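You operate a simulated robot arm through the tools that you are given. There is no shell and no other tool.

Carry out the task below with a simulated robot arm. There is one attempt and no reset: what you move stays moved.

Task
Take the black filter pot and leave it in the blue pan. Press the pan tare button three times. Put the patch heater on the top of the assembly bench. Fetch the green diamond dosing pot and stand it on the long skimmer. Take the yellow stamp from the top of the fitting bench and put it on the top of the batch bench. Put the 3mm brass shim from the top of the fitting bench on the striped tile and the 6mm brass shim on the top of the batch bench. Put the tied sack marked "Binwick" from the top of the fitting bench on the top of the sample bench and the tied sack labelled "Brambloft" on the top of the batch bench. Put the purple hexagon dosing pot on the top of the fitting bench away on the top of the batch bench. Fetch the blue bale from the top of the sample bench and set it on the top of the fitting bench. Pull the sieve drawer open. Do these in any order. Set down upright: green diamond dosing pot, tied sack, purple hexagon dosing pot.

Only the result counts: the job must be done as asked and must still hold three seconds after the hand-in. Knocking over, shifting, dropping, spilling or breaking anything else fails it.

Robot
A 6-joint arm with a fingered hand on a trunk, on a base that moves. Base frame: it is fixed to the floor where the robot stands at the start and does not move with it; the origin is under the middle of the robot, x ahead of it, y to its left, z up. Lengths are in mm, angles in degrees, forces in N, time in s.
With the tool pointing down near the work surface it reaches from about 240 to 560 mm from the robot's upright axis, wherever it stands. Its first joint turns from -166.0 to 166.0 degrees. Places, roughly: black filter pot (8x8x10 cm) [3200, -600, 800]; blue bale (8x6x5 cm) [3800, -8600, 900]; blue pan (31x13x6 cm) [-1700, 500, 900]; brass shim [-500, -7750, 750]; green diamond dosing pot (6x6x15 cm) [-2400, -7300, 900]; long skimmer (10x26x8 cm) [-4500, -6800, 900]; pan tare button [-1800, 200, 1000]; patch heater [-2000, -7500, 1000]; purple hexagon dosing pot (6x6x15 cm) [100, -7900, 900]; sieve drawer [5700, -2800, 900]; stamp [-750, -7750, 1000]; striped tile (9x7x2 cm) [-800, -7700, 900]; tied sack [-500, -8000, 1000]; top of the assembly bench [1300, -8300, 800]; top of the batch bench [-2400, -7600, 800]; top of the fitting bench [-600, -7900, 800]; top of the sample bench [4300, -8900, 800]. Payload 3.1 kg.
The TCP is the grasp point between the finger pads, 22 mm short of the fingertips. In the tool frame z runs along the fingers and y along their closing line. The gripper opens to 132 mm; its body begins 60 mm behind the TCP. The gripper is a hand of 4 fingers: y runs from the thumb to the fingers, the wrist lies at [0, 0, -218] in the tool frame, and closing takes about 1.5 s.
Orientation is told as [roll, pitch, yaw] about the base's x, y, z axes, in that order, counted from this pose: with the fingers straight down and closing along the base's y, the tool's x points along the base's -x, its y along +y and its z along -z.

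Tools
- The arm moves only by the tool step_arm. Its argument "increments" is a list that holds one entry, the list of rows, each a list of 7 numbers: the shift along the tool's x, y, z in units of 20 mm (1.0 is 20 mm), then the turn, a rotation vector about the tool's x, y, z in units of 5 degrees (1.0 is 5 degrees), then the finger opening in m, from 0 to 0.132. In form: [[[dx, dy, dz, rx, ry, rz, jaw], ...]]. A call has 1 to 20 rows; each row shifts and turns the commanded pose from where the row before left it, along the tool's axes as they then stand. A call with a number of a shift or a turn outside -1 to 1 is refused whole. Each row takes 0.2 s and may step no farther than 50 mm and 8.6 degrees from the row before; otherwise, or with a gripper value out of range, the whole call is refused. A pose out of reach is approached as far as the arm can. The call stops where the force on the tool passes 40 N (or 10 N more than at its start, if that is more) or the arm is blocked; 0.2 s more then pass. Each finger travels about 153 mm/s and halts on what it meets, pressing with about 29 N; the grip force reading is that of the motor and also rises with nothing between the fingers. The clock runs only during rows and for 0.2 s after the last one: add rows that do not move to give the fingers time. It gives the time, the measured TCP pose, the force on the tool (base axes), the opening and the grip force at its end, in the units of the frame above (readings bear some noise), with the torque about the TCP (base axes, N m) and any sound that the robot's microphone picked up.
- Cameras (640 x 400 px; columns grow to the right, rows downward): "scene" is now at [26.5, 149.1, 1505.8]; the picture's right is [0.01, -1.00, 0.00], its down [-0.65, -0.00, -0.76] and it looks along [0.76, 0.01, -0.65] (base axes); focal length 258 px, centre (320, 200). "wrist" rides on the gripper at [53, -53, -84] in the tool frame; the picture's right is [0.71, 0.71, 0.00], its down [-0.53, 0.53, -0.67] and it looks along [-0.47, 0.47, 0.74] (tool axes); focal length 247 px, centre (320, 200). There is no depth. A picture from a camera that has moved, and an enlarged one, comes with that camera's place and axes in the base frame and with its lens.
- snapshot(camera): a new picture of that camera. The clock stands still meanwhile.
- raise_lower(by): moves the trunk up (or, below 0, down) by that many mm; the arm and the scene camera ride with it, the base frame stays. It gives what a move gives, with no picture.
- drive_base(legs): drives the robot by 1 to 6 legs, each [ahead, left, turn to the left] in mm, mm and degrees, along the robot's own axes; the way and the turn of a leg run together, so that a leg with both is an arc; at most 1500 mm and 180 degrees a leg. The arm and the cameras ride along, it lands a little off, and it stops where it bumps. It gives what a move gives.
- grasp_type(shape): the hand has 4 fingers and takes this shape, open, in about a second: jaw (thumb against the fingers, like two jaws); tri (thumb and two fingers); tip (a fingertip pinch); poke (one finger out to press); point (the index stretched); flat (the hand flat); cup (the hand cupped); fist (a fist). The gripper value then closes the fingers along that shape, each until it touches; the sizes above hold for jaw. It gives what a move gives, with no picture.
- head_to(pan, tilt): turns the head with the scene camera to pan (to the left, within 155 degrees either way) and tilt (down, from -29 to 69), counted from straight ahead of the robot. It gives what a move gives.
- enlarge(camera, box): a new picture of the part [left, top, right, bottom] of that camera's present view, enlarged. The clock stands still meanwhile.
- close_job(): hands the job in; it is judged then, once.

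Nothing tells you exact positions but the pictures and the camera data. Unless the task says otherwise, let go and move clear before handing in.

The tools are called after "Call:" by a JSON object that holds its "api" and its "payload". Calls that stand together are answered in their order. step_arm: Moves the arm, as the interface text tells. Its arguments: {"type":"object","properties":{"increments":{"type":"array"}},"required":["increments"]} The other tools are called the same way: raise_lower (by) moves the trunk up or down; grasp_type (shape) gives the hand a shape; drive_base (legs) drives the base; head_to (pan, tilt) turns the head that bears the scene camera; snapshot (camera) takes a picture; enlarge (camera, box) takes an enlarged picture of a part of a camera's view; close_job () hands the job in.

At the start:

```text
clock: 0.0
tcp_pos: [382.4, -39.5, 1003.5]
ee_rot: [-0.1, 0.0, 0.0]
wrist_force: [0.8, 0.4, 0.0]
wrist_torque: [-0.02, 0.01, 0.0]
gripper_width: 131.8
gripper_force: 0.1
shape: jaw
trunk travel left (down, up): [-175.0, 211.0]
robot x, y, heading: [-2.9, 0.6, -0.2]
head pan, tilt (commanded): [0.4, 40.3]
```

scene: 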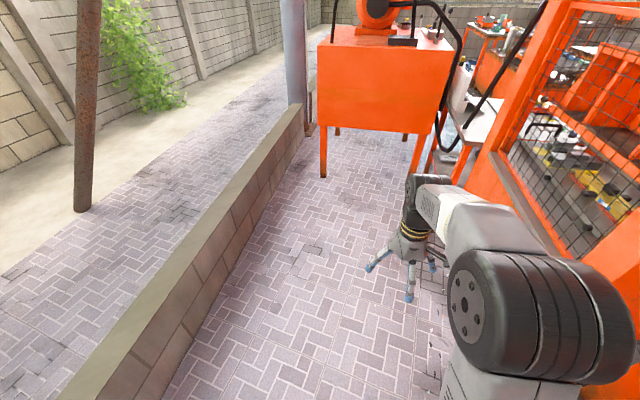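
wrist: 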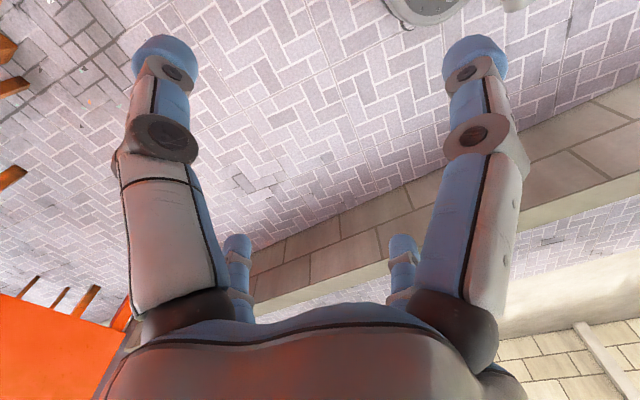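

I see the robot in a courtyard with an orange bench ahead and a barrier to the left. I will look around first to map the surroundings.

Call:
{"api": "head_to", "payload": {"pan": 0, "tilt": 10}}

Call:
{"api": "snapshot", "payload": {"camera": "scene"}}

Call:
{"api": "head_to", "payload": {"pan": -60, "tilt": 15}}

Call:
{"api": "snapshot", "payload": {"camera": "scene"}}

Call:
{"api": "head_to", "payload": {"pan": -120, "tilt": 15}}

Call:
{"api": "snapshot", "payload": {"camera": "scene"}}

Call:
{"api": "head_to", "payload": {"pan": 150, "tilt": 20}}

Call:
{"api": "snapshot", "payload": {"camera": "scene"}}

Call:
{"api": "head_to", "payload": {"pan": 80, "tilt": 20}}

Call:
{"api": "snapshot", "payload": {"camera": "scene"}}

```text
clock: 0.9
tcp_pos: [381.9, -38.0, 1003.3]
ee_rot: [-0.1, -0.1, 0.0]
wrist_force: [0.0, -0.6, 1.3]
wrist_torque: [-0.01, 0.0, 0.01]
gripper_width: 132.0
gripper_force: 0.0
shape: jaw
trunk travel left (down, up): [-175.0, 211.0]
robot x, y, heading: [-2.7, -2.1, 0.1]
head pan, tilt (commanded): [0.0, 10.0]
```

```text
taken
camera scene: at [34.7, 148.5, 1553.9], right [0.0, -1.0, 0.0], down [-0.17, 0.0, -0.98], along [0.98, 0.0, -0.17], focal length 258 px, centre (320, 200)
```

scene: 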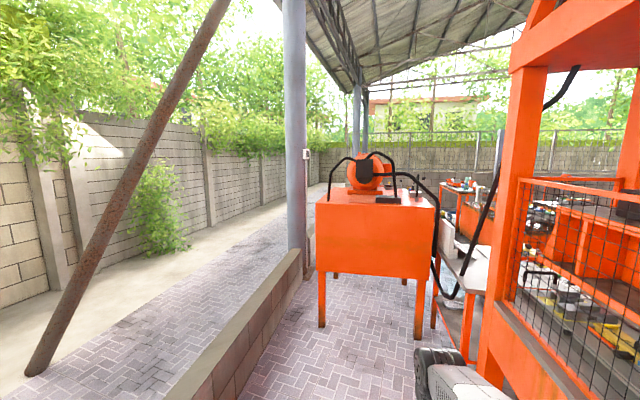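

```text
clock: 2.2
tcp_pos: [382.8, -38.6, 1003.3]
ee_rot: [-0.1, 0.0, 0.1]
wrist_force: [0.5, -0.1, 0.0]
wrist_torque: [0.02, 0.0, -0.04]
gripper_width: 131.9
gripper_force: 0.0
shape: jaw
trunk travel left (down, up): [-175.0, 211.0]
robot x, y, heading: [0.2, 3.3, -0.3]
head pan, tilt (commanded): [-60.0, 15.0]
```

```text
taken
camera scene: at [-11.5, 67.6, 1545.9], right [-0.87, -0.5, 0.0], down [-0.13, 0.22, -0.97], along [0.48, -0.84, -0.26], focal length 258 px, centre (320, 200)
```

scene: 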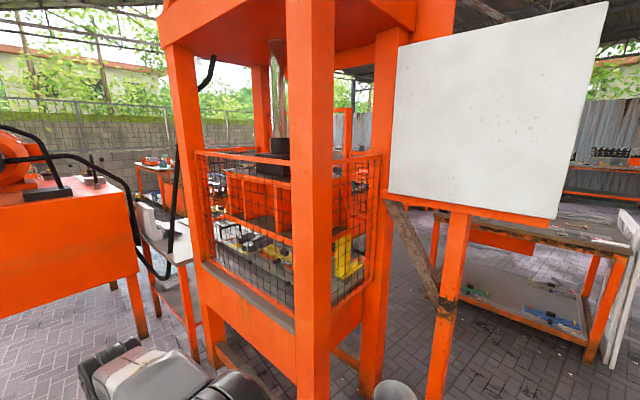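

```text
clock: 3.5
tcp_pos: [382.6, -38.4, 1003.2]
ee_rot: [0.0, 0.0, 0.0]
wrist_force: [-0.2, -0.2, -0.4]
wrist_torque: [0.03, 0.01, -0.01]
gripper_width: 132.1
gripper_force: 0.2
shape: jaw
trunk travel left (down, up): [-175.0, 211.0]
robot x, y, heading: [-1.8, 0.3, -0.1]
head pan, tilt (commanded): [-120.0, 15.0]
```

```text
taken
camera scene: at [-104.9, 67.5, 1545.9], right [-0.87, 0.5, 0.0], down [0.13, 0.22, -0.97], along [-0.48, -0.84, -0.26], focal length 258 px, centre (320, 200)
```

scene: 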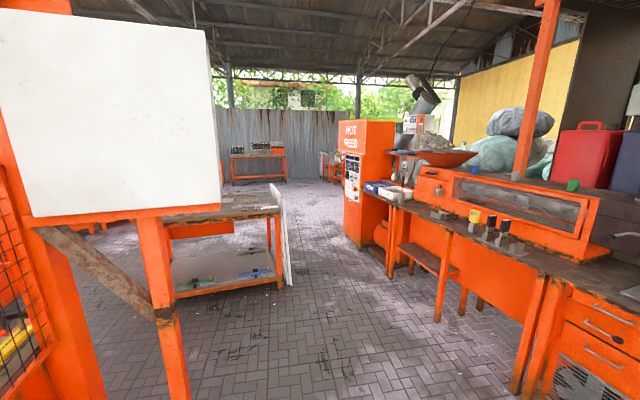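

```text
clock: 7.3
tcp_pos: [383.2, -39.5, 1003.1]
ee_rot: [0.0, 0.1, 0.1]
wrist_force: [-0.4, 0.1, -0.2]
wrist_torque: [-0.01, 0.0, 0.01]
gripper_width: 131.9
gripper_force: 0.0
shape: jaw
trunk travel left (down, up): [-175.0, 211.0]
robot x, y, heading: [-2.0, -0.9, -0.1]
head pan, tilt (commanded): [150.0, 20.0]
```

```text
taken
camera scene: at [-138.9, 195.1, 1537.7], right [0.5, 0.87, 0.0], down [0.3, -0.17, -0.94], along [-0.81, 0.47, -0.34], focal length 258 px, centre (320, 200)
```

scene: 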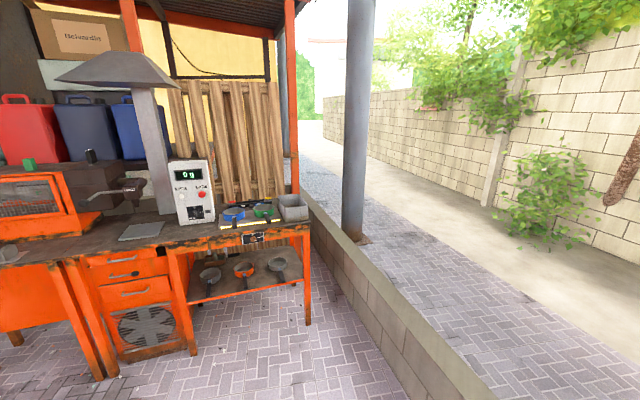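

```text
clock: 8.7
tcp_pos: [382.9, -38.5, 1003.2]
ee_rot: [0.1, 0.0, 0.0]
wrist_force: [-0.5, -0.1, 1.0]
wrist_torque: [0.01, -0.02, 0.02]
gripper_width: 131.7
gripper_force: 0.1
shape: jaw
trunk travel left (down, up): [-175.0, 211.0]
robot x, y, heading: [-0.2, 2.2, -0.0]
head pan, tilt (commanded): [80.0, 20.0]
```

```text
taken
camera scene: at [-42.2, 240.2, 1537.7], right [0.98, -0.17, 0.0], down [-0.06, -0.34, -0.94], along [0.16, 0.93, -0.34], focal length 258 px, centre (320, 200)
```

scene: 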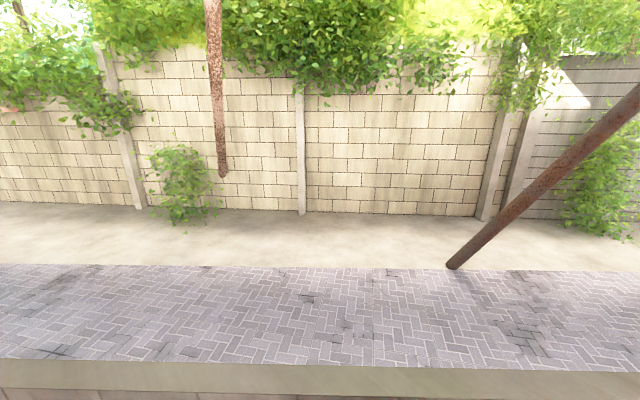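

The weighing station (display, red button, blue pan) stands behind me to the left. I'll enlarge the views to pick out the details.

Call:
{"api": "head_to", "payload": {"pan": 155, "tilt": 20}}

Call:
{"api": "enlarge", "payload": {"camera": "scene", "box": [120, 130, 360, 280]}}

Call:
{"api": "head_to", "payload": {"pan": -25, "tilt": 15}}

Call:
{"api": "snapshot", "payload": {"camera": "scene"}}

Call:
{"api": "enlarge", "payload": {"camera": "scene", "box": [200, 120, 440, 270]}}

```text
clock: 10.2
tcp_pos: [383.2, -39.0, 1003.8]
ee_rot: [0.0, 0.0, 0.0]
wrist_force: [-0.5, -0.4, 0.4]
wrist_torque: [-0.01, 0.02, -0.01]
gripper_width: 131.8
gripper_force: 0.0
shape: jaw
trunk travel left (down, up): [-175.0, 211.0]
robot x, y, heading: [0.7, 1.2, 0.0]
head pan, tilt (commanded): [154.7, 20.0]
```

```text
2.67 times, centred on (240, 205) of scene
camera zoom: at [-142.5, 188.3, 1537.7], right [0.43, 0.9, 0.0], down [0.31, -0.15, -0.94], along [-0.85, 0.4, -0.34], focal length 688 px, centre (533, 187)
```

zoom: 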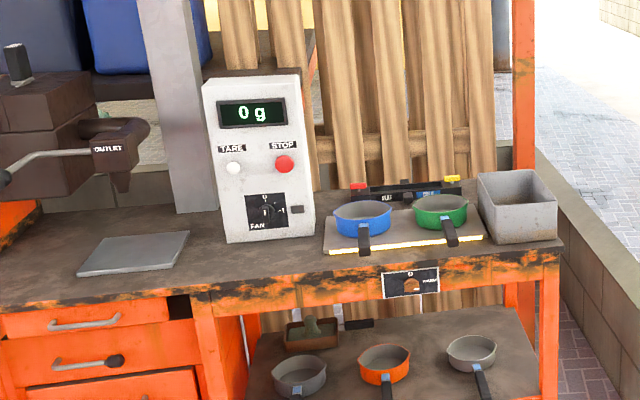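

```text
clock: 12.9
tcp_pos: [383.4, -38.7, 1004.0]
ee_rot: [0.0, 0.1, 0.0]
wrist_force: [-0.1, -0.5, 1.1]
wrist_torque: [0.01, -0.03, 0.01]
gripper_width: 132.1
gripper_force: 0.0
shape: jaw
trunk travel left (down, up): [-175.0, 211.0]
robot x, y, heading: [0.0, 1.3, -0.1]
head pan, tilt (commanded): [-25.0, 15.0]
```

```text
taken
camera scene: at [26.4, 109.0, 1545.9], right [-0.42, -0.91, 0.0], down [-0.23, 0.11, -0.97], along [0.88, -0.41, -0.26], focal length 258 px, centre (320, 200)
```

scene: 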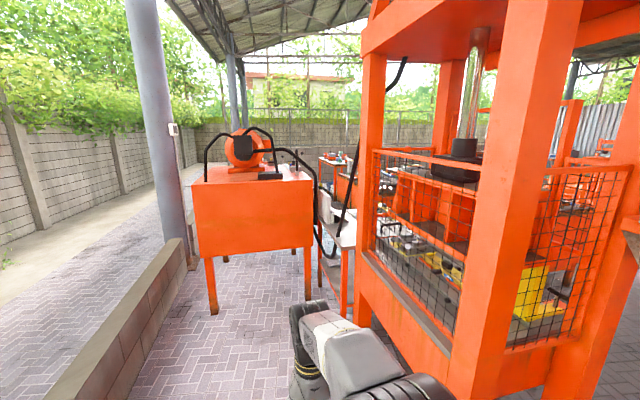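

```text
2.67 times, centred on (320, 195) of scene
camera zoom: at [26.4, 109.0, 1545.9], right [-0.42, -0.91, 0.0], down [-0.23, 0.11, -0.97], along [0.88, -0.41, -0.26], focal length 688 px, centre (320, 213)
```

zoom: 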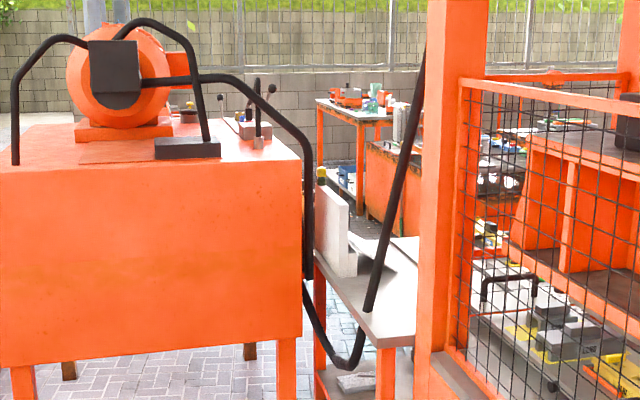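

Next I'll raise nothing yet, just look farther toward the -y side to map the free floor and the far benches.

Call:
{"api": "head_to", "payload": {"pan": -90, "tilt": 25}}

Call:
{"api": "snapshot", "payload": {"camera": "scene"}}

Call:
{"api": "enlarge", "payload": {"camera": "scene", "box": [260, 40, 580, 240]}}

Call:
{"api": "head_to", "payload": {"pan": -150, "tilt": 25}}

Call:
{"api": "snapshot", "payload": {"camera": "scene"}}

Call:
{"api": "head_to", "payload": {"pan": -100, "tilt": 10}}

Call:
{"api": "enlarge", "payload": {"camera": "scene", "box": [320, 120, 560, 270]}}

```text
clock: 14.2
tcp_pos: [384.2, -39.0, 1003.9]
ee_rot: [-0.1, -0.1, 0.0]
wrist_force: [-0.9, 0.0, -0.3]
wrist_torque: [0.0, 0.0, 0.01]
gripper_width: 131.9
gripper_force: 0.1
shape: jaw
trunk travel left (down, up): [-175.0, 211.0]
robot x, y, heading: [-2.9, -1.9, -0.3]
head pan, tilt (commanded): [-90.0, 25.0]
```

```text
taken
camera scene: at [-58.2, 56.3, 1529.6], right [-1.0, 0.0, 0.0], down [0.0, 0.42, -0.91], along [0.0, -0.91, -0.42], focal length 258 px, centre (320, 200)
```

scene: 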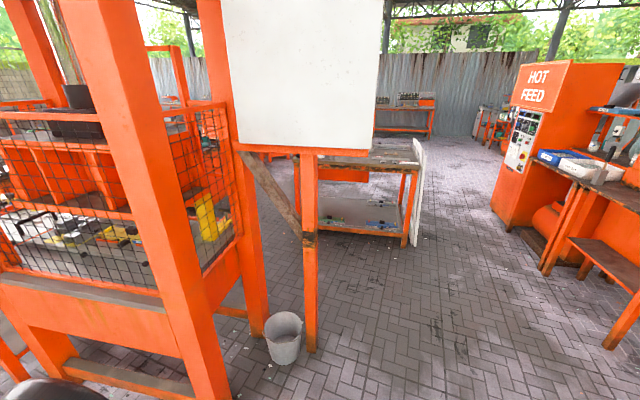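

```text
2.00 times, centred on (420, 140) of scene
camera zoom: at [-58.2, 56.3, 1529.6], right [-1.0, 0.0, 0.0], down [0.0, 0.42, -0.91], along [0.0, -0.91, -0.42], focal length 516 px, centre (120, 320)
```

zoom: 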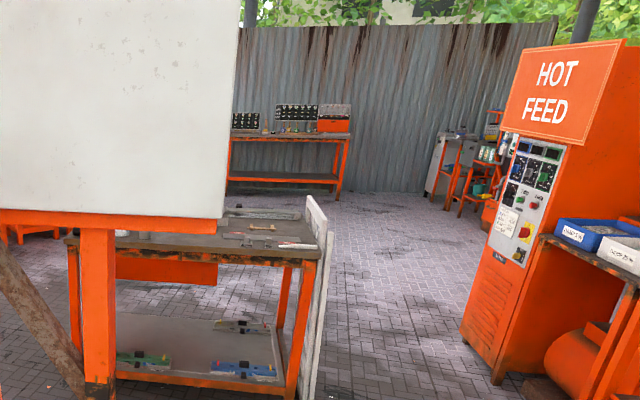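

```text
clock: 15.5
tcp_pos: [382.1, -39.7, 1004.3]
ee_rot: [0.0, -0.1, 0.0]
wrist_force: [0.4, 1.0, 0.3]
wrist_torque: [0.01, 0.01, 0.03]
gripper_width: 131.8
gripper_force: 0.0
shape: jaw
trunk travel left (down, up): [-175.0, 211.0]
robot x, y, heading: [-0.3, 0.5, -0.1]
head pan, tilt (commanded): [-150.0, 25.0]
```

```text
taken
camera scene: at [-138.1, 102.3, 1529.6], right [-0.5, 0.87, 0.0], down [0.37, 0.21, -0.91], along [-0.78, -0.45, -0.42], focal length 258 px, centre (320, 200)
```

scene: 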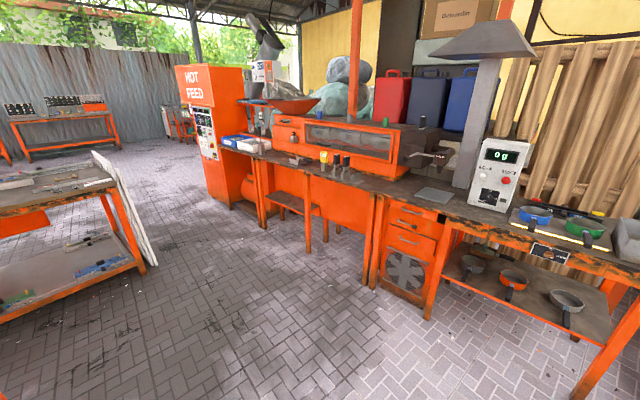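

```text
clock: 16.7
tcp_pos: [383.2, -38.3, 1003.7]
ee_rot: [-0.1, 0.0, 0.0]
wrist_force: [0.1, 1.1, 0.9]
wrist_torque: [0.03, 0.0, -0.01]
gripper_width: 132.1
gripper_force: 0.1
shape: jaw
trunk travel left (down, up): [-175.0, 211.0]
robot x, y, heading: [-0.4, -8.2, 0.1]
head pan, tilt (commanded): [-100.0, 10.0]
```

```text
2.67 times, centred on (440, 195) of scene
camera zoom: at [-74.5, 56.9, 1554.0], right [-0.98, 0.17, 0.0], down [0.03, 0.17, -0.98], along [-0.17, -0.97, -0.17], focal length 688 px, centre (0, 213)
```

zoom: 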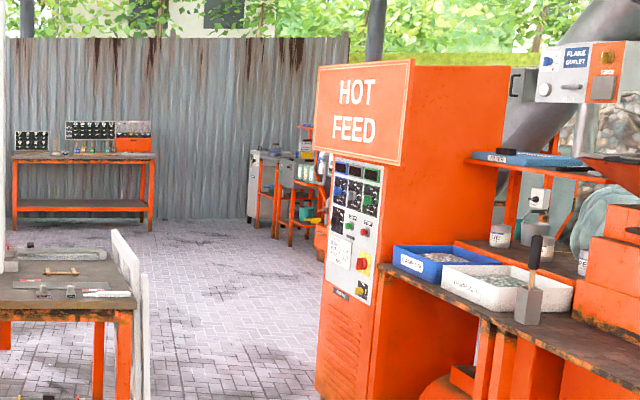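

The tare button (white, under "TARE") is near [-1900, 200, 1000] on a scale box facing +x, and the blue pan sits on a hob beside it. I'll turn round and drive toward that bench, stopping short to look.

Call:
{"api": "drive_base", "payload": {"legs": [[0, 0, 180], [600, 0, 0]]}}

Call:
{"api": "head_to", "payload": {"pan": 0, "tilt": 30}}

Call:
{"api": "snapshot", "payload": {"camera": "scene"}}

Call:
{"api": "enlarge", "payload": {"camera": "scene", "box": [140, 120, 460, 320]}}

```text
clock: 27.4
tcp_pos: [-985.6, 41.8, 1002.5]
ee_rot: [0.1, 0.0, 180.0]
wrist_force: [-0.1, -0.2, -0.1]
wrist_torque: [0.01, -0.04, 0.01]
gripper_width: 131.8
gripper_force: 0.1
shape: jaw
trunk travel left (down, up): [-175.0, 211.0]
robot x, y, heading: [-599.9, 3.0, 180.0]
head pan, tilt (commanded): [-100.0, 10.0]
```

```text
clock: 29.2
tcp_pos: [-984.5, 40.7, 1003.5]
ee_rot: [0.0, 0.0, 179.9]
wrist_force: [-0.4, 0.9, -0.1]
wrist_torque: [0.01, 0.0, 0.0]
gripper_width: 131.8
gripper_force: 0.1
shape: jaw
trunk travel left (down, up): [-175.0, 211.0]
robot x, y, heading: [-604.1, 1.2, 179.7]
head pan, tilt (commanded): [0.0, 30.0]
```

```text
taken
camera scene: at [-631.3, -145.8, 1521.7], right [0.0, 1.0, 0.0], down [0.5, 0.0, -0.87], along [-0.87, 0.0, -0.5], focal length 258 px, centre (320, 200)
```

scene: 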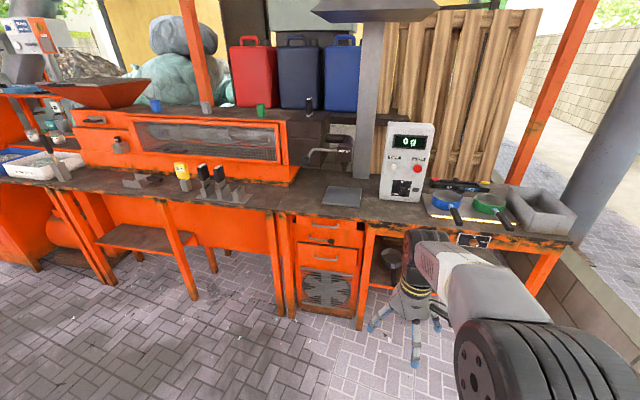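

```text
2.00 times, centred on (300, 220) of scene
camera zoom: at [-631.3, -145.8, 1521.7], right [0.0, 1.0, 0.0], down [0.5, 0.0, -0.87], along [-0.87, 0.0, -0.5], focal length 516 px, centre (360, 160)
```

zoom: 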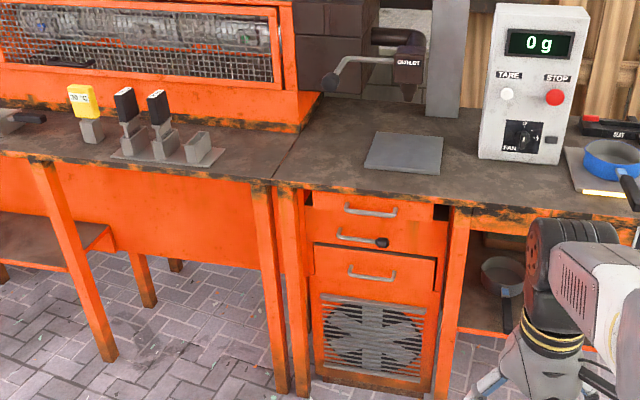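

The scale's TARE button triangulates to about [-1740, 197, 1057]; the bench edge is near x = -1570 and top near z = 890. I'll move closer, shape the hand for poking, and swing the tool to point forward.

Call:
{"api": "drive_base", "payload": {"legs": [[350, -160, 0]]}}

Call:
{"api": "grasp_type", "payload": {"shape": "poke"}}

Call:
{"api": "step_arm", "payload": {"increments": [[[-0.33, 0, 0, 0, -1, 0, 0], [-0.33, 0, 0.03, 0, -1, 0, 0], [-0.32, 0, 0.06, 0, -1, 0, 0], [-0.32, 0, 0.09, 0, -1, 0, 0], [-0.31, 0, 0.11, 0, -1, 0, 0], [-0.3, 0, 0.14, 0, -1, 0, 0], [-0.29, 0, 0.17, 0, -1, 0, 0], [-0.27, 0, 0.19, 0, -1, 0, 0], [-0.25, 0, 0.21, 0, -1, 0, 0], [-0.23, 0, 0.23, 0, -1, 0, 0], [-0.21, 0, 0.25, 0, -1, 0, 0], [-0.19, 0, 0.27, 0, -1, 0, 0], [-0.17, 0, 0.29, 0, -1, 0, 0], [-0.14, 0, 0.3, 0, -1, 0, 0], [-0.11, 0, 0.31, 0, -1, 0, 0], [-0.09, 0, 0.32, 0, -1, 0, 0], [-0.06, 0, 0.32, 0, -1, 0, 0], [-0.03, 0, 0.33, 0, -1, 0, 0]]]}}

Call:
{"api": "snapshot", "payload": {"camera": "scene"}}

Call:
{"api": "snapshot", "payload": {"camera": "wrist"}}

```text
clock: 31.6
tcp_pos: [-1332.2, 204.0, 1003.8]
ee_rot: [0.0, 0.0, 179.8]
wrist_force: [0.1, 0.4, -0.1]
wrist_torque: [0.01, -0.03, 0.02]
gripper_width: 131.9
gripper_force: 0.1
shape: jaw
trunk travel left (down, up): [-175.0, 211.0]
robot x, y, heading: [-947.8, 166.5, 179.9]
head pan, tilt (commanded): [0.0, 30.0]
```

```text
clock: 32.5
tcp_pos: [-1331.3, 202.2, 1003.8]
ee_rot: [0.0, 0.0, 179.8]
wrist_force: [-0.6, 0.2, 0.1]
wrist_torque: [-0.01, 0.04, 0.01]
gripper_width: 0.0
gripper_force: 0.0
shape: poke
trunk travel left (down, up): [-175.0, 211.0]
robot x, y, heading: [-949.7, 160.3, 179.5]
head pan, tilt (commanded): [0.0, 30.0]
```

```text
clock: 36.3
tcp_pos: [-1448.2, 225.7, 1069.1]
ee_rot: [-40.9, -83.0, -146.2]
wrist_force: [-0.4, -0.5, -0.2]
wrist_torque: [0.02, 0.01, -0.01]
gripper_width: 0.0
gripper_force: 28.8
shape: jaw
out of reach, approached as far as the arm can: row 10, 11, 12, 13, 14
trunk travel left (down, up): [-175.0, 211.0]
robot x, y, heading: [-950.8, 162.5, 179.8]
head pan, tilt (commanded): [0.0, 30.0]
```

```text
taken
camera scene: at [-978.8, 16.3, 1521.6], right [0.0, 1.0, 0.0], down [0.5, 0.0, -0.87], along [-0.87, 0.0, -0.5], focal length 258 px, centre (320, 200)
```

scene: 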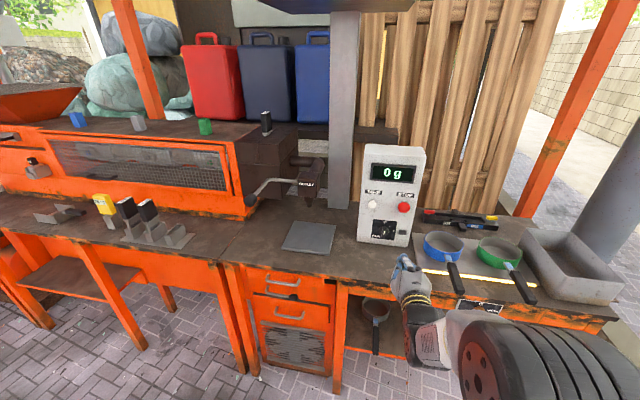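

```text
taken
camera wrist: at [-1354.8, 270.7, 1028.3], right [-0.01, -0.65, -0.76], down [0.54, -0.64, 0.54], along [-0.84, -0.41, 0.36], focal length 247 px, centre (320, 200)
```

wrist: 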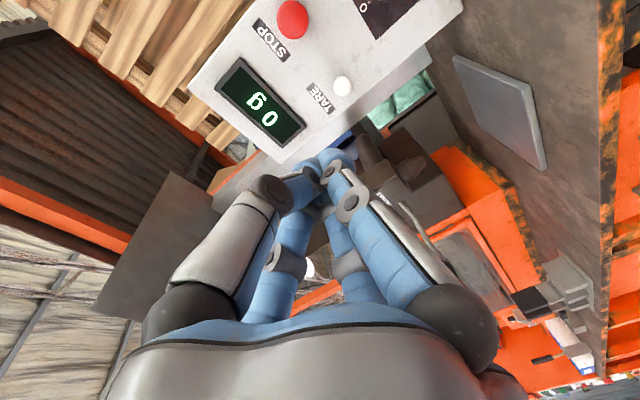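

The hand closed as a jaw when I gave opening 0, and the tool is not quite level yet. I'll re-shape to poke, hold with the open value to see whether the shape stays, and let the arm settle.

Call:
{"api": "grasp_type", "payload": {"shape": "poke"}}

Call:
{"api": "step_arm", "payload": {"increments": [[[0, 0, 0, 0, 0, 0, 0.132], [0, 0, 0, 0, 0, 0, 0.132], [0, 0, 0, 0, 0, 0, 0.132]]]}}

Call:
{"api": "snapshot", "payload": {"camera": "wrist"}}

```text
clock: 37.2
tcp_pos: [-1448.4, 225.8, 1068.0]
ee_rot: [-40.4, -82.9, -146.6]
wrist_force: [0.9, -0.8, -0.9]
wrist_torque: [0.0, 0.0, 0.04]
gripper_width: 0.0
gripper_force: 0.1
shape: poke
trunk travel left (down, up): [-175.0, 211.0]
robot x, y, heading: [-947.6, 163.3, 179.8]
head pan, tilt (commanded): [0.0, 30.0]
```

```text
clock: 38.0
tcp_pos: [-1447.8, 225.1, 1067.9]
ee_rot: [-40.5, -83.0, -146.5]
wrist_force: [0.2, 0.0, -0.2]
wrist_torque: [0.03, -0.03, 0.02]
gripper_width: 0.0
gripper_force: 0.0
shape: poke
trunk travel left (down, up): [-175.0, 211.0]
robot x, y, heading: [-948.1, 164.4, 179.7]
head pan, tilt (commanded): [0.0, 30.0]
```

```text
taken
camera wrist: at [-1354.4, 270.5, 1028.4], right [-0.01, -0.65, -0.76], down [0.54, -0.64, 0.54], along [-0.84, -0.41, 0.36], focal length 247 px, centre (320, 200)
```

wrist: 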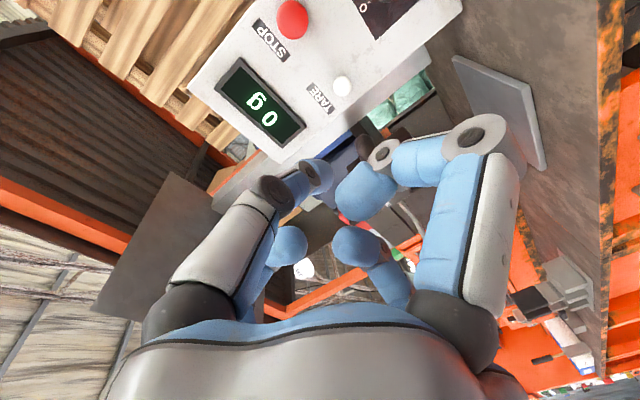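

Poke stays when I keep the value at 0.132, and the index tip lies on the tool axis. The button triangulates to about [-1767, 203, 1044]; I'll drive ahead a bit, level the tool and line it up.

Call:
{"api": "drive_base", "payload": {"legs": [[180, 0, 0]]}}

Call:
{"api": "step_arm", "payload": {"increments": [[[0, 0, 0, -0.68, -0.61, 0, 0.132], [0, 0, 0, -0.68, -0.61, 0, 0.132], [0.5, 0.5, 0.3, 0, 0, 0, 0.132], [0.5, 0.5, 0.3, 0, 0, 0, 0.132], [0, 0, 0, 0, 0, 0, 0.132], [0, 0, 0, 0, 0, 0, 0.132]]]}}

Call:
{"api": "snapshot", "payload": {"camera": "scene"}}

Call:
{"api": "snapshot", "payload": {"camera": "wrist"}}

```text
clock: 39.5
tcp_pos: [-1631.1, 226.2, 1068.4]
ee_rot: [-40.3, -82.9, -146.8]
wrist_force: [1.4, 0.0, 0.3]
wrist_torque: [-0.02, 0.0, 0.03]
gripper_width: 0.1
gripper_force: 0.2
shape: poke
trunk travel left (down, up): [-175.0, 211.0]
robot x, y, heading: [-1130.8, 165.4, 179.8]
head pan, tilt (commanded): [0.0, 30.0]
```

```text
clock: 40.9
tcp_pos: [-1643.0, 208.3, 1046.9]
ee_rot: [-93.3, -85.7, -86.7]
wrist_force: [0.0, -0.3, 0.0]
wrist_torque: [0.02, 0.01, -0.02]
gripper_width: 0.1
gripper_force: 0.0
shape: poke
trunk travel left (down, up): [-175.0, 211.0]
robot x, y, heading: [-1130.5, 166.2, 179.8]
head pan, tilt (commanded): [0.0, 30.0]
```

```text
taken
camera scene: at [-1160.3, 17.0, 1521.7], right [0.0, 1.0, 0.0], down [0.5, 0.0, -0.87], along [-0.87, 0.0, -0.5], focal length 258 px, centre (320, 200)
```

scene: 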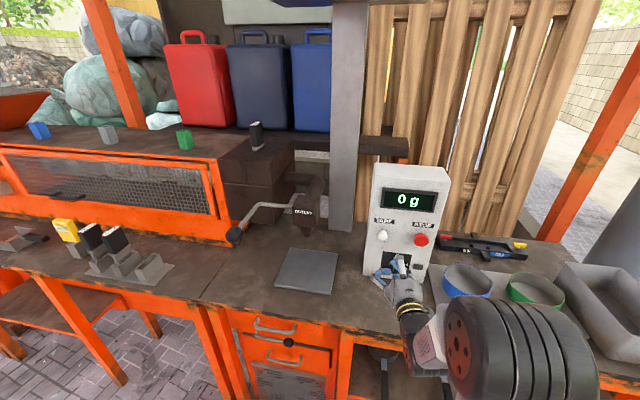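

```text
taken
camera wrist: at [-1559.2, 264.5, 998.1], right [0.0, -0.65, -0.76], down [0.67, -0.56, 0.48], along [-0.74, -0.51, 0.44], focal length 247 px, centre (320, 200)
```

wrist: 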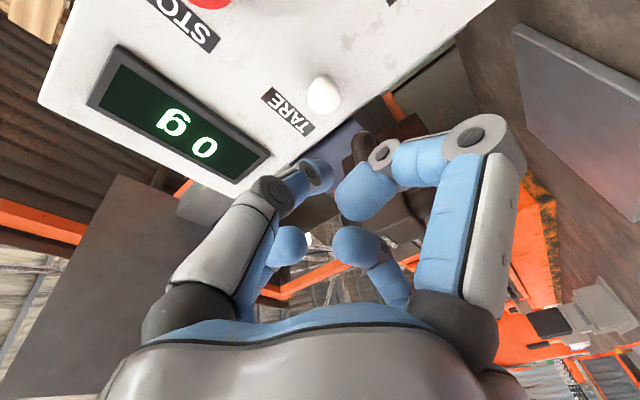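

The tool is level and the refined button position is [-1770, 204, 1044]. I'll advance to about 25 mm short and check alignment.

Call:
{"api": "step_arm", "payload": {"increments": [[[0.15, 0.2, 0.5, 0, 0, 0, 0.132], [0, 0, 1, 0, 0, 0, 0.132], [0, 0, 1, 0, 0, 0, 0.132], [0, 0, 1, 0, 0, 0, 0.132], [0, 0, 0, 0, 0, 0, 0.132]]]}}

Call:
{"api": "snapshot", "payload": {"camera": "wrist"}}

Call:
{"api": "enlarge", "payload": {"camera": "scene", "box": [340, 160, 460, 300]}}

```text
clock: 42.1
tcp_pos: [-1713.0, 205.2, 1044.2]
ee_rot: [-93.3, -85.7, -86.8]
wrist_force: [0.1, 0.4, -0.6]
wrist_torque: [-0.03, 0.01, 0.0]
gripper_width: 0.0
gripper_force: 0.1
shape: poke
trunk travel left (down, up): [-175.0, 211.0]
robot x, y, heading: [-1132.1, 160.9, 179.6]
head pan, tilt (commanded): [0.0, 30.0]
```

```text
taken
camera wrist: at [-1629.5, 261.2, 995.2], right [0.0, -0.65, -0.76], down [0.67, -0.56, 0.48], along [-0.74, -0.51, 0.44], focal length 247 px, centre (320, 200)
```

wrist: 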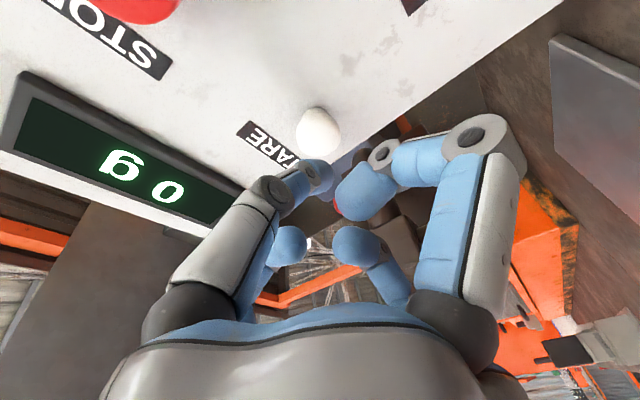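

```text
2.86 times, centred on (400, 230) of scene
camera zoom: at [-1160.0, 17.0, 1521.7], right [0.0, 1.0, 0.0], down [0.5, 0.0, -0.87], along [-0.87, 0.0, -0.5], focal length 737 px, centre (91, 114)
```

zoom: 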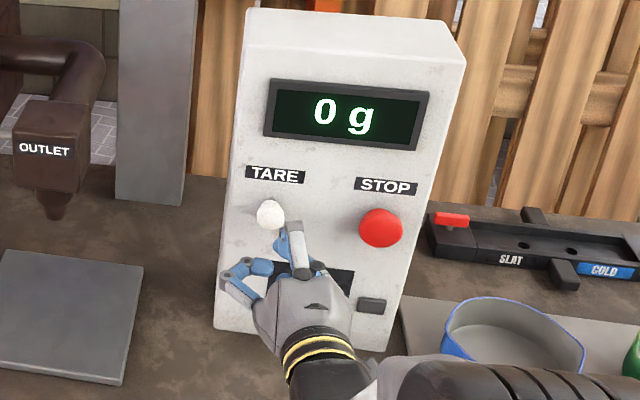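

Aligned: the button lies near [-1780, 205, 1044] and the fingertip is ~43 mm short. I'll creep in and listen for a click.

Call:
{"api": "step_arm", "payload": {"increments": [[[0, 0, 1, 0, 0, 0, 0.132], [0, 0, 0.75, 0, 0, 0, 0.132], [0, 0, 0.15, 0, 0, 0, 0.132], [0, 0, 0, 0, 0, 0, 0.132]]]}}

Call:
{"api": "step_arm", "payload": {"increments": [[[0, 0, 0.15, 0, 0, 0, 0.132], [0, 0, 0, 0, 0, 0, 0.132]]]}}

Call:
{"api": "step_arm", "payload": {"increments": [[[0, 0, 0.15, 0, 0, 0, 0.132], [0, 0, 0, 0, 0, 0, 0.132]]]}}

Call:
{"api": "snapshot", "payload": {"camera": "wrist"}}

```text
clock: 43.1
tcp_pos: [-1749.4, 204.1, 1045.4]
ee_rot: [-93.6, -85.8, -86.4]
wrist_force: [3.8, -0.2, -0.9]
wrist_torque: [0.0, -0.02, 0.0]
gripper_width: 0.0
gripper_force: 0.1
shape: poke
trunk travel left (down, up): [-175.0, 211.0]
robot x, y, heading: [-1130.7, 169.1, 179.8]
head pan, tilt (commanded): [0.0, 30.0]
heard: click
```

```text
clock: 43.7
tcp_pos: [-1752.8, 204.8, 1045.5]
ee_rot: [-94.0, -85.8, -86.1]
wrist_force: [8.0, 1.6, -0.5]
wrist_torque: [0.02, -0.04, -0.04]
gripper_width: 0.0
gripper_force: 0.1
shape: poke
trunk travel left (down, up): [-175.0, 211.0]
robot x, y, heading: [-1130.0, 163.9, 179.4]
head pan, tilt (commanded): [0.0, 30.0]
```

```text
clock: 44.3
tcp_pos: [-1752.7, 204.4, 1045.5]
ee_rot: [-93.3, -85.8, -86.8]
wrist_force: [21.0, 1.6, -4.8]
wrist_torque: [0.03, -0.16, -0.01]
gripper_width: 0.1
gripper_force: 0.0
shape: poke
trunk travel left (down, up): [-175.0, 211.0]
robot x, y, heading: [-1130.3, 165.6, 179.7]
head pan, tilt (commanded): [0.0, 30.0]
```

```text
taken
camera wrist: at [-1669.7, 261.2, 996.3], right [0.0, -0.65, -0.76], down [0.67, -0.56, 0.48], along [-0.74, -0.5, 0.44], focal length 247 px, centre (320, 200)
```

wrist: 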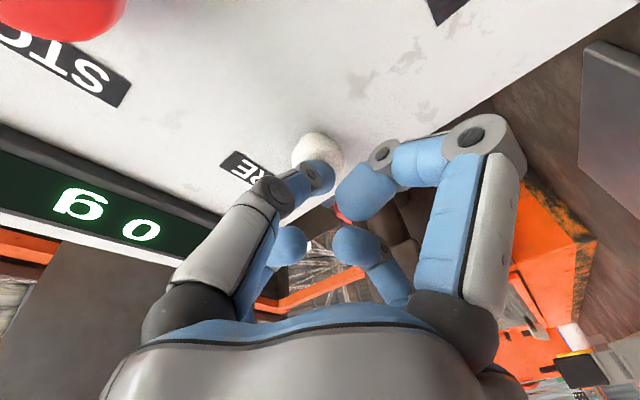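

The first press clicked once. I'll back off fully, then repeat the press twice, listening each time.

Call:
{"api": "step_arm", "payload": {"increments": [[[0, 0, -1, 0, 0, 0, 0.132], [0, 0, -0.8, 0, 0, 0, 0.132], [0, 0, 0, 0, 0, 0, 0.132], [0, 0, 0, 0, 0, 0, 0.132]]]}}

Call:
{"api": "step_arm", "payload": {"increments": [[[0, 0, 0.8, 0, 0, 0, 0.132], [0, 0, 0.65, 0, 0, 0, 0.132], [0, 0, 0.15, 0, 0, 0, 0.132], [0, 0, 0, 0, 0, 0, 0.132]]]}}

```text
clock: 45.3
tcp_pos: [-1721.4, 204.8, 1043.6]
ee_rot: [-93.7, -85.7, -86.4]
wrist_force: [-0.4, 0.3, 0.4]
wrist_torque: [-0.01, -0.02, -0.04]
gripper_width: 0.1
gripper_force: 0.1
shape: poke
trunk travel left (down, up): [-175.0, 211.0]
robot x, y, heading: [-1133.7, 165.8, 179.6]
head pan, tilt (commanded): [0.0, 30.0]
```

```text
clock: 46.3
tcp_pos: [-1751.4, 204.0, 1043.8]
ee_rot: [-93.7, -85.9, -86.5]
wrist_force: [6.8, 1.2, -1.0]
wrist_torque: [-0.02, -0.03, 0.0]
gripper_width: 0.0
gripper_force: 0.2
shape: poke
trunk travel left (down, up): [-175.0, 211.0]
robot x, y, heading: [-1130.0, 163.3, 179.6]
head pan, tilt (commanded): [0.0, 30.0]
heard: click
```

The second press clicked. I'll retract and press a third time.

Call:
{"api": "step_arm", "payload": {"increments": [[[0, 0, -0.8, 0, 0, 0, 0.132], [0, 0, -0.8, 0, 0, 0, 0.132], [0, 0, 0, 0, 0, 0, 0.132], [0, 0, 0, 0, 0, 0, 0.132]]]}}

Call:
{"api": "step_arm", "payload": {"increments": [[[0, 0, 0.8, 0, 0, 0, 0.132], [0, 0, 0.65, 0, 0, 0, 0.132], [0, 0, 0.15, 0, 0, 0, 0.132], [0, 0, 0, 0, 0, 0, 0.132]]]}}

Call:
{"api": "step_arm", "payload": {"increments": [[[0, 0, -1, 0, 0, 0, 0.132], [0, 0, -1, 0, 0, 0, 0.132], [0, 0, -1, 0, 0, 0, 0.132], [0, 0, -1, 0, 0, 0, 0.132], [0, 0, 0, 0, 0, 0, 0.132]]]}}

Call:
{"api": "snapshot", "payload": {"camera": "scene"}}

```text
clock: 47.3
tcp_pos: [-1720.5, 205.5, 1043.7]
ee_rot: [-93.6, -85.7, -86.4]
wrist_force: [0.2, 0.4, 0.7]
wrist_torque: [0.02, 0.02, -0.01]
gripper_width: 0.0
gripper_force: 0.1
shape: poke
trunk travel left (down, up): [-175.0, 211.0]
robot x, y, heading: [-1127.8, 161.6, 179.6]
head pan, tilt (commanded): [0.0, 30.0]
```

```text
clock: 48.3
tcp_pos: [-1752.9, 204.1, 1044.4]
ee_rot: [-93.5, -85.8, -86.6]
wrist_force: [6.6, 0.7, -2.1]
wrist_torque: [-0.01, -0.04, -0.05]
gripper_width: 0.0
gripper_force: 0.0
shape: poke
trunk travel left (down, up): [-175.0, 211.0]
robot x, y, heading: [-1129.7, 161.6, 179.6]
head pan, tilt (commanded): [0.0, 30.0]
heard: click
```

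```text
clock: 49.5
tcp_pos: [-1671.9, 203.6, 1043.6]
ee_rot: [-93.2, -85.6, -86.8]
wrist_force: [-0.2, -0.3, 1.1]
wrist_torque: [0.0, -0.01, -0.03]
gripper_width: 0.0
gripper_force: 0.1
shape: poke
trunk travel left (down, up): [-175.0, 211.0]
robot x, y, heading: [-1132.0, 165.6, 179.5]
head pan, tilt (commanded): [0.0, 30.0]
```

```text
taken
camera scene: at [-1160.5, 17.0, 1521.6], right [0.0, 1.0, 0.0], down [0.5, 0.0, -0.87], along [-0.87, 0.0, -0.5], focal length 258 px, centre (320, 200)
```

scene: 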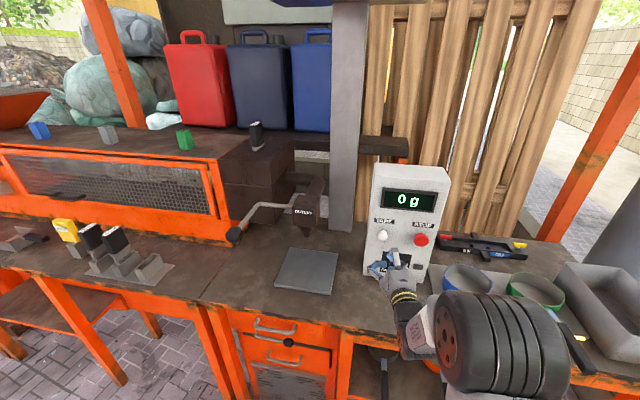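

All three presses clicked, so the tare job is done. Now I'll back off from the bench and return the tool to pointing down before heading for the black filter pot.

Call:
{"api": "drive_base", "payload": {"legs": [[-350, 0, 0]]}}

Call:
{"api": "step_arm", "payload": {"increments": [[[0, 0, 0, 0, 0, 0.9, 0.132], [0, 0, 0, 0, 1, 0, 0.132], [0, 0, 0, 0, 1, 0, 0.132], [0, 0, 0, 0, 1, 0, 0.132], [0, 0, 0, 0, 1, 0, 0.132], [0, 0, 0, 0, 1, 0, 0.132], [0, 0, 0, 0, 1, 0, 0.132], [0, 0, 0, 0, 1, 0, 0.132], [0, 0, 0, 0, 1, 0, 0.132], [0, 0, 0, 0, 1, 0, 0.132], [0, 0, 0, 0, 1, 0, 0.132], [0, 0, 0, 0, 1, 0, 0.132], [0, 0, 0, 0, 1, 0, 0.132], [0, 0, 0, 0, 1, 0, 0.132], [0, 0, 0, 0, 1, 0, 0.132], [0, 0, 0, 0, 1, 0, 0.132], [0, 0, 0, 0, 1, 0, 0.132], [0, 0, 0, 0, 1, 0, 0.132], [0, 0, 0, 0, 1, 0, 0.132]]]}}

Call:
{"api": "grasp_type", "payload": {"shape": "jaw"}}

Call:
{"api": "snapshot", "payload": {"camera": "scene"}}

Call:
{"api": "enlarge", "payload": {"camera": "scene", "box": [360, 130, 600, 280]}}

```text
clock: 51.8
tcp_pos: [-1324.2, 203.9, 1044.9]
ee_rot: [-94.0, -85.7, -86.1]
wrist_force: [0.6, 0.6, -0.1]
wrist_torque: [0.03, -0.02, 0.01]
gripper_width: 0.1
gripper_force: 0.1
shape: poke
trunk travel left (down, up): [-175.0, 211.0]
robot x, y, heading: [-785.6, 162.8, 179.7]
head pan, tilt (commanded): [0.0, 30.0]
```

```text
clock: 55.8
tcp_pos: [-1275.7, 256.1, 988.4]
ee_rot: [8.4, -16.3, -178.2]
wrist_force: [0.1, 0.8, 0.0]
wrist_torque: [0.0, -0.02, -0.03]
gripper_width: 0.0
gripper_force: 0.1
shape: poke
out of reach, approached as far as the arm can: row 9, 10, 13, 14, 15, 16, 17, 18, 19
trunk travel left (down, up): [-175.0, 211.0]
robot x, y, heading: [-785.1, 163.2, 179.6]
head pan, tilt (commanded): [0.0, 30.0]
```

```text
clock: 56.7
tcp_pos: [-1276.1, 256.6, 990.0]
ee_rot: [8.3, -16.5, -178.2]
wrist_force: [0.7, 0.5, 0.3]
wrist_torque: [0.01, -0.02, 0.03]
gripper_width: 131.9
gripper_force: 0.0
shape: jaw
trunk travel left (down, up): [-175.0, 211.0]
robot x, y, heading: [-782.8, 160.6, 179.5]
head pan, tilt (commanded): [0.0, 30.0]
```

```text
taken
camera scene: at [-813.4, 15.1, 1521.7], right [0.01, 1.0, 0.0], down [0.5, 0.0, -0.87], along [-0.87, 0.01, -0.5], focal length 258 px, centre (320, 200)
```

scene: 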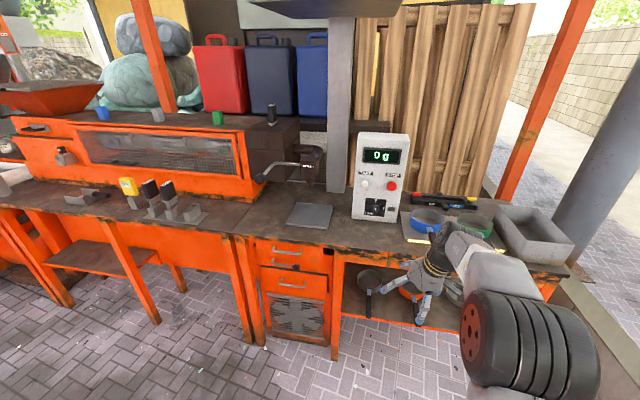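

```text
2.67 times, centred on (480, 205) of scene
camera zoom: at [-813.4, 15.1, 1521.7], right [0.01, 1.0, 0.0], down [0.5, 0.0, -0.87], along [-0.87, 0.01, -0.5], focal length 688 px, centre (-107, 187)
```

zoom: 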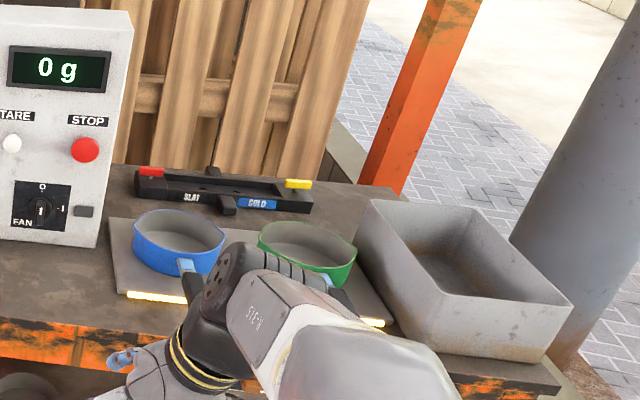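

I'll finish levelling the tool to straight down while drawing the arm in.

Call:
{"api": "step_arm", "payload": {"increments": [[[1, 0.6, 0, 0.395, 0.815, 0, 0.132], [1, 0.6, 0, 0.395, 0.815, 0, 0.132], [1, 0.6, 0, 0.395, 0.815, 0, 0.132], [1, 0.6, 0, 0.395, 0.815, 0, 0.132], [1, 0, 0, 0, 0, 0, 0.132], [0, 0, 0, 0, 0, 0, 0.132]]]}}

Call:
{"api": "enlarge", "payload": {"camera": "scene", "box": [360, 150, 600, 300]}}

```text
clock: 58.1
tcp_pos: [-1161.6, 237.4, 932.2]
ee_rot: [9.0, -9.2, -177.1]
wrist_force: [-0.7, -0.4, -0.7]
wrist_torque: [-0.04, 0.03, 0.0]
gripper_width: 132.1
gripper_force: 0.0
shape: jaw
out of reach, approached as far as the arm can: row 1, 2, 3, 4
trunk travel left (down, up): [-175.0, 211.0]
robot x, y, heading: [-782.4, 163.3, 179.7]
head pan, tilt (commanded): [0.0, 30.0]
```

```text
2.67 times, centred on (480, 225) of scene
camera zoom: at [-813.9, 15.2, 1521.6], right [0.01, 1.0, 0.0], down [0.5, 0.0, -0.87], along [-0.87, 0.01, -0.5], focal length 688 px, centre (-107, 133)
```

zoom: 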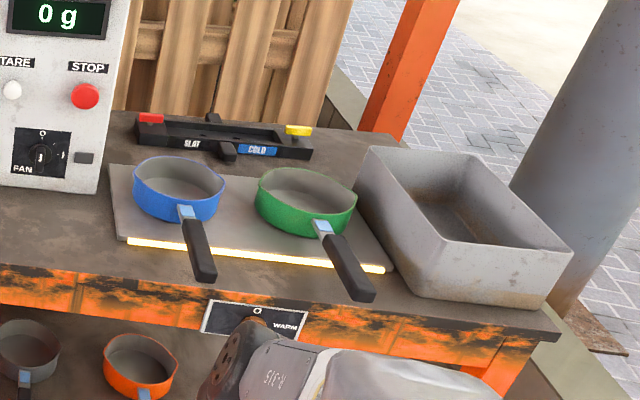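

Call:
{"api": "step_arm", "payload": {"increments": [[[0, 0, -1, 0, 0, 0, 0.132], [0, 0, -1, 0.42, 0.47, 0, 0.132], [0, 0, -1, 0.42, 0.47, 0, 0.132], [0, 0, -0.5, 0.42, 0.47, 0, 0.132], [0, 0, 0, 0.42, 0.47, 0, 0.132], [0, 0, 0, 0, 0, 0, 0.132]]]}}

```text
clock: 59.5
tcp_pos: [-1140.8, 247.1, 960.0]
ee_rot: [9.9, -8.3, -176.9]
wrist_force: [0.0, 0.0, 0.2]
wrist_torque: [0.01, 0.01, 0.01]
gripper_width: 131.9
gripper_force: 0.0
shape: jaw
out of reach, approached as far as the arm can: row 2, 3, 4, 5
trunk travel left (down, up): [-175.0, 211.0]
robot x, y, heading: [-783.2, 160.1, 179.5]
head pan, tilt (commanded): [0.0, 30.0]
```

Call:
{"api": "step_arm", "payload": {"increments": [[[0, 0, 0, 0, 0.5, 0, 0.132], [0, 0, 0, 0, 0.5, 0, 0.132], [0, 0, 0, 0, 0, 0, 0.132]]]}}

Call:
{"api": "step_arm", "payload": {"increments": [[[0, 0, 0, 0.5, 0, 0, 0.132], [0, 0, 0, 0.5, 0, 0, 0.132], [0, 0, 0, 0, 0, 0, 0.132]]]}}

Call:
{"api": "snapshot", "payload": {"camera": "scene"}}

```text
clock: 60.3
tcp_pos: [-1138.1, 244.8, 954.3]
ee_rot: [10.7, -6.7, -176.8]
wrist_force: [0.3, -0.5, 0.6]
wrist_torque: [-0.01, -0.03, -0.02]
gripper_width: 131.7
gripper_force: 0.1
shape: jaw
out of reach, approached as far as the arm can: row 1, 2
trunk travel left (down, up): [-175.0, 211.0]
robot x, y, heading: [-784.0, 160.1, 179.6]
head pan, tilt (commanded): [0.0, 30.0]
```

```text
clock: 61.1
tcp_pos: [-1139.5, 245.3, 954.9]
ee_rot: [10.7, -6.8, -176.7]
wrist_force: [-0.3, -0.8, -0.3]
wrist_torque: [0.02, -0.02, -0.02]
gripper_width: 131.8
gripper_force: 0.1
shape: jaw
out of reach, approached as far as the arm can: row 2
trunk travel left (down, up): [-175.0, 211.0]
robot x, y, heading: [-785.3, 162.9, 179.6]
head pan, tilt (commanded): [0.0, 30.0]
```

```text
taken
camera scene: at [-813.4, 15.2, 1521.7], right [0.01, 1.0, 0.0], down [0.5, 0.0, -0.87], along [-0.87, 0.01, -0.5], focal length 258 px, centre (320, 200)
```

scene: 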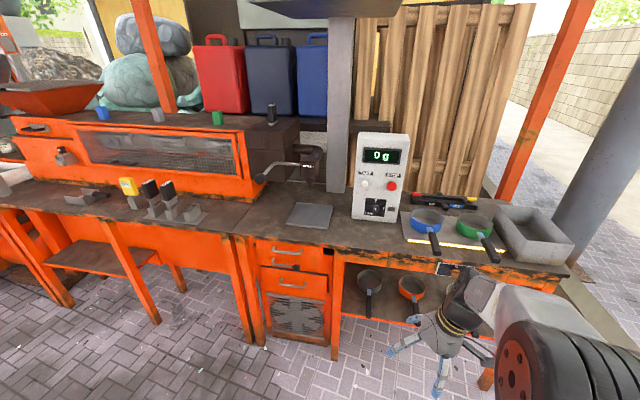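

The arm is in some awkward configuration; I'll probe with small separate moves to understand which direction is limited.

Call:
{"api": "step_arm", "payload": {"increments": [[[0, 0, 0, -0.5, 0, 0, 0.132], [0, 0, 0, -0.5, 0, 0, 0.132], [0, 0, 0, 0, 0, 0, 0.132]]]}}

Call:
{"api": "step_arm", "payload": {"increments": [[[-1, 0, 0, 0, 0, 0, 0.132], [-1, 0, 0, 0, 0, 0, 0.132], [-1, 0, 0, 0, 0, 0, 0.132], [0, 0, 0, 0, 0, 0, 0.132]]]}}

Call:
{"api": "snapshot", "payload": {"camera": "wrist"}}

```text
clock: 61.9
tcp_pos: [-1138.2, 244.2, 954.1]
ee_rot: [15.8, -6.7, -176.7]
wrist_force: [0.0, -0.2, -0.4]
wrist_torque: [-0.02, -0.04, 0.01]
gripper_width: 132.0
gripper_force: 0.1
shape: jaw
trunk travel left (down, up): [-175.0, 211.0]
robot x, y, heading: [-784.7, 163.2, 179.6]
head pan, tilt (commanded): [0.0, 30.0]
```

```text
clock: 62.9
tcp_pos: [-1196.8, 240.1, 960.8]
ee_rot: [15.7, -6.7, -176.7]
wrist_force: [0.0, 1.0, -0.6]
wrist_torque: [0.01, -0.02, 0.01]
gripper_width: 131.8
gripper_force: 0.1
shape: jaw
trunk travel left (down, up): [-175.0, 211.0]
robot x, y, heading: [-781.5, 164.9, 179.7]
head pan, tilt (commanded): [0.0, 30.0]
```

```text
taken
camera wrist: at [-1141.4, 317.7, 1021.3], right [0.76, -0.64, 0.11], down [-0.41, -0.35, 0.84], along [-0.5, -0.69, -0.53], focal length 247 px, centre (320, 200)
```

wrist: 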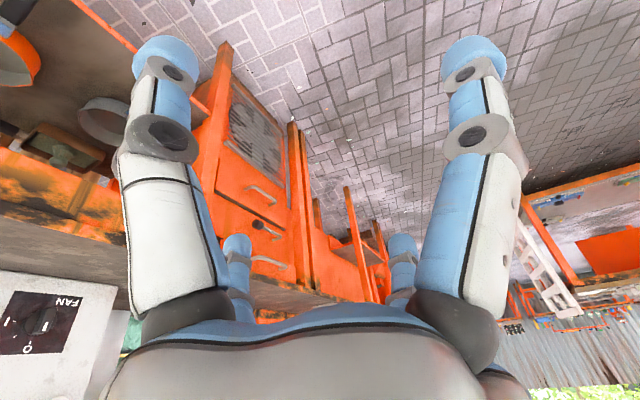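

The +roll direction is blocked: joint 4 is apparently at its limit in a flipped wrist branch. I'll undo it by tilting forward past the forearm line, then swinging the hand round by the right side back to down, all by turning about the wrist well clear of the bench.

Call:
{"api": "step_arm", "payload": {"increments": [[[0, 1, 0, 0, 0, 0, 0.132], [0, 1, 0, 0, 0, 0, 0.132], [0, 1, 0, 0, 0, 0, 0.132], [0, 1, 0, 0, 0, 0, 0.132], [0, 1, 0, 0, 0, 0, 0.132], [0, 0, 0, 0, 0, 0, 0.132]]]}}

Call:
{"api": "step_arm", "payload": {"increments": [[[-0.95, -0.4, 0, 0.4, -1, 0, 0.132], [-0.95, -0.4, 0, 0.4, -1, 0, 0.132], [-0.95, -0.4, 0, 0.4, -1, 0, 0.132], [-0.95, -0.4, 0, 0.4, -1, 0, 0.132], [-0.95, -0.4, 0, 0.4, -1, 0, 0.132], [-0.95, -0.4, 0, 0.4, -1, 0, 0.132], [0, 0, 0, 0, 0, 0, 0.132]]]}}

```text
clock: 64.3
tcp_pos: [-1189.4, 144.6, 987.9]
ee_rot: [15.9, -6.6, -176.7]
wrist_force: [0.6, 0.6, -0.7]
wrist_torque: [-0.03, -0.02, 0.01]
gripper_width: 131.8
gripper_force: 0.1
shape: jaw
trunk travel left (down, up): [-175.0, 211.0]
robot x, y, heading: [-785.9, 159.7, 179.4]
head pan, tilt (commanded): [0.0, 30.0]
```

```text
clock: 65.9
tcp_pos: [-1298.1, 190.8, 1015.6]
ee_rot: [5.7, -36.2, 177.3]
wrist_force: [-0.4, 0.4, 0.0]
wrist_torque: [-0.02, 0.01, -0.03]
gripper_width: 131.9
gripper_force: 0.0
shape: jaw
trunk travel left (down, up): [-175.0, 211.0]
robot x, y, heading: [-783.4, 161.5, 180.0]
head pan, tilt (commanded): [0.0, 30.0]
```

Call:
{"api": "step_arm", "payload": {"increments": [[[-0.95, -0.4, 0, 0.4, -1, 0, 0.132], [-0.95, -0.4, 0, 0.4, -1, 0, 0.132], [-0.95, -0.4, 0, 0.4, -1, 0, 0.132], [-0.95, -0.4, 0, 0.4, -1, 0, 0.132], [-0.95, -0.4, 0, 0.4, -1, 0, 0.132], [0, 0, 0, 0, 0, 0, 0.132]]]}}

```text
clock: 67.3
tcp_pos: [-1364.6, 233.4, 1082.6]
ee_rot: [-4.1, -61.1, 176.9]
wrist_force: [-0.1, -0.3, 0.4]
wrist_torque: [0.0, -0.02, 0.01]
gripper_width: 131.8
gripper_force: 0.0
shape: jaw
trunk travel left (down, up): [-175.0, 211.0]
robot x, y, heading: [-783.9, 162.0, 179.3]
head pan, tilt (commanded): [0.0, 30.0]
```

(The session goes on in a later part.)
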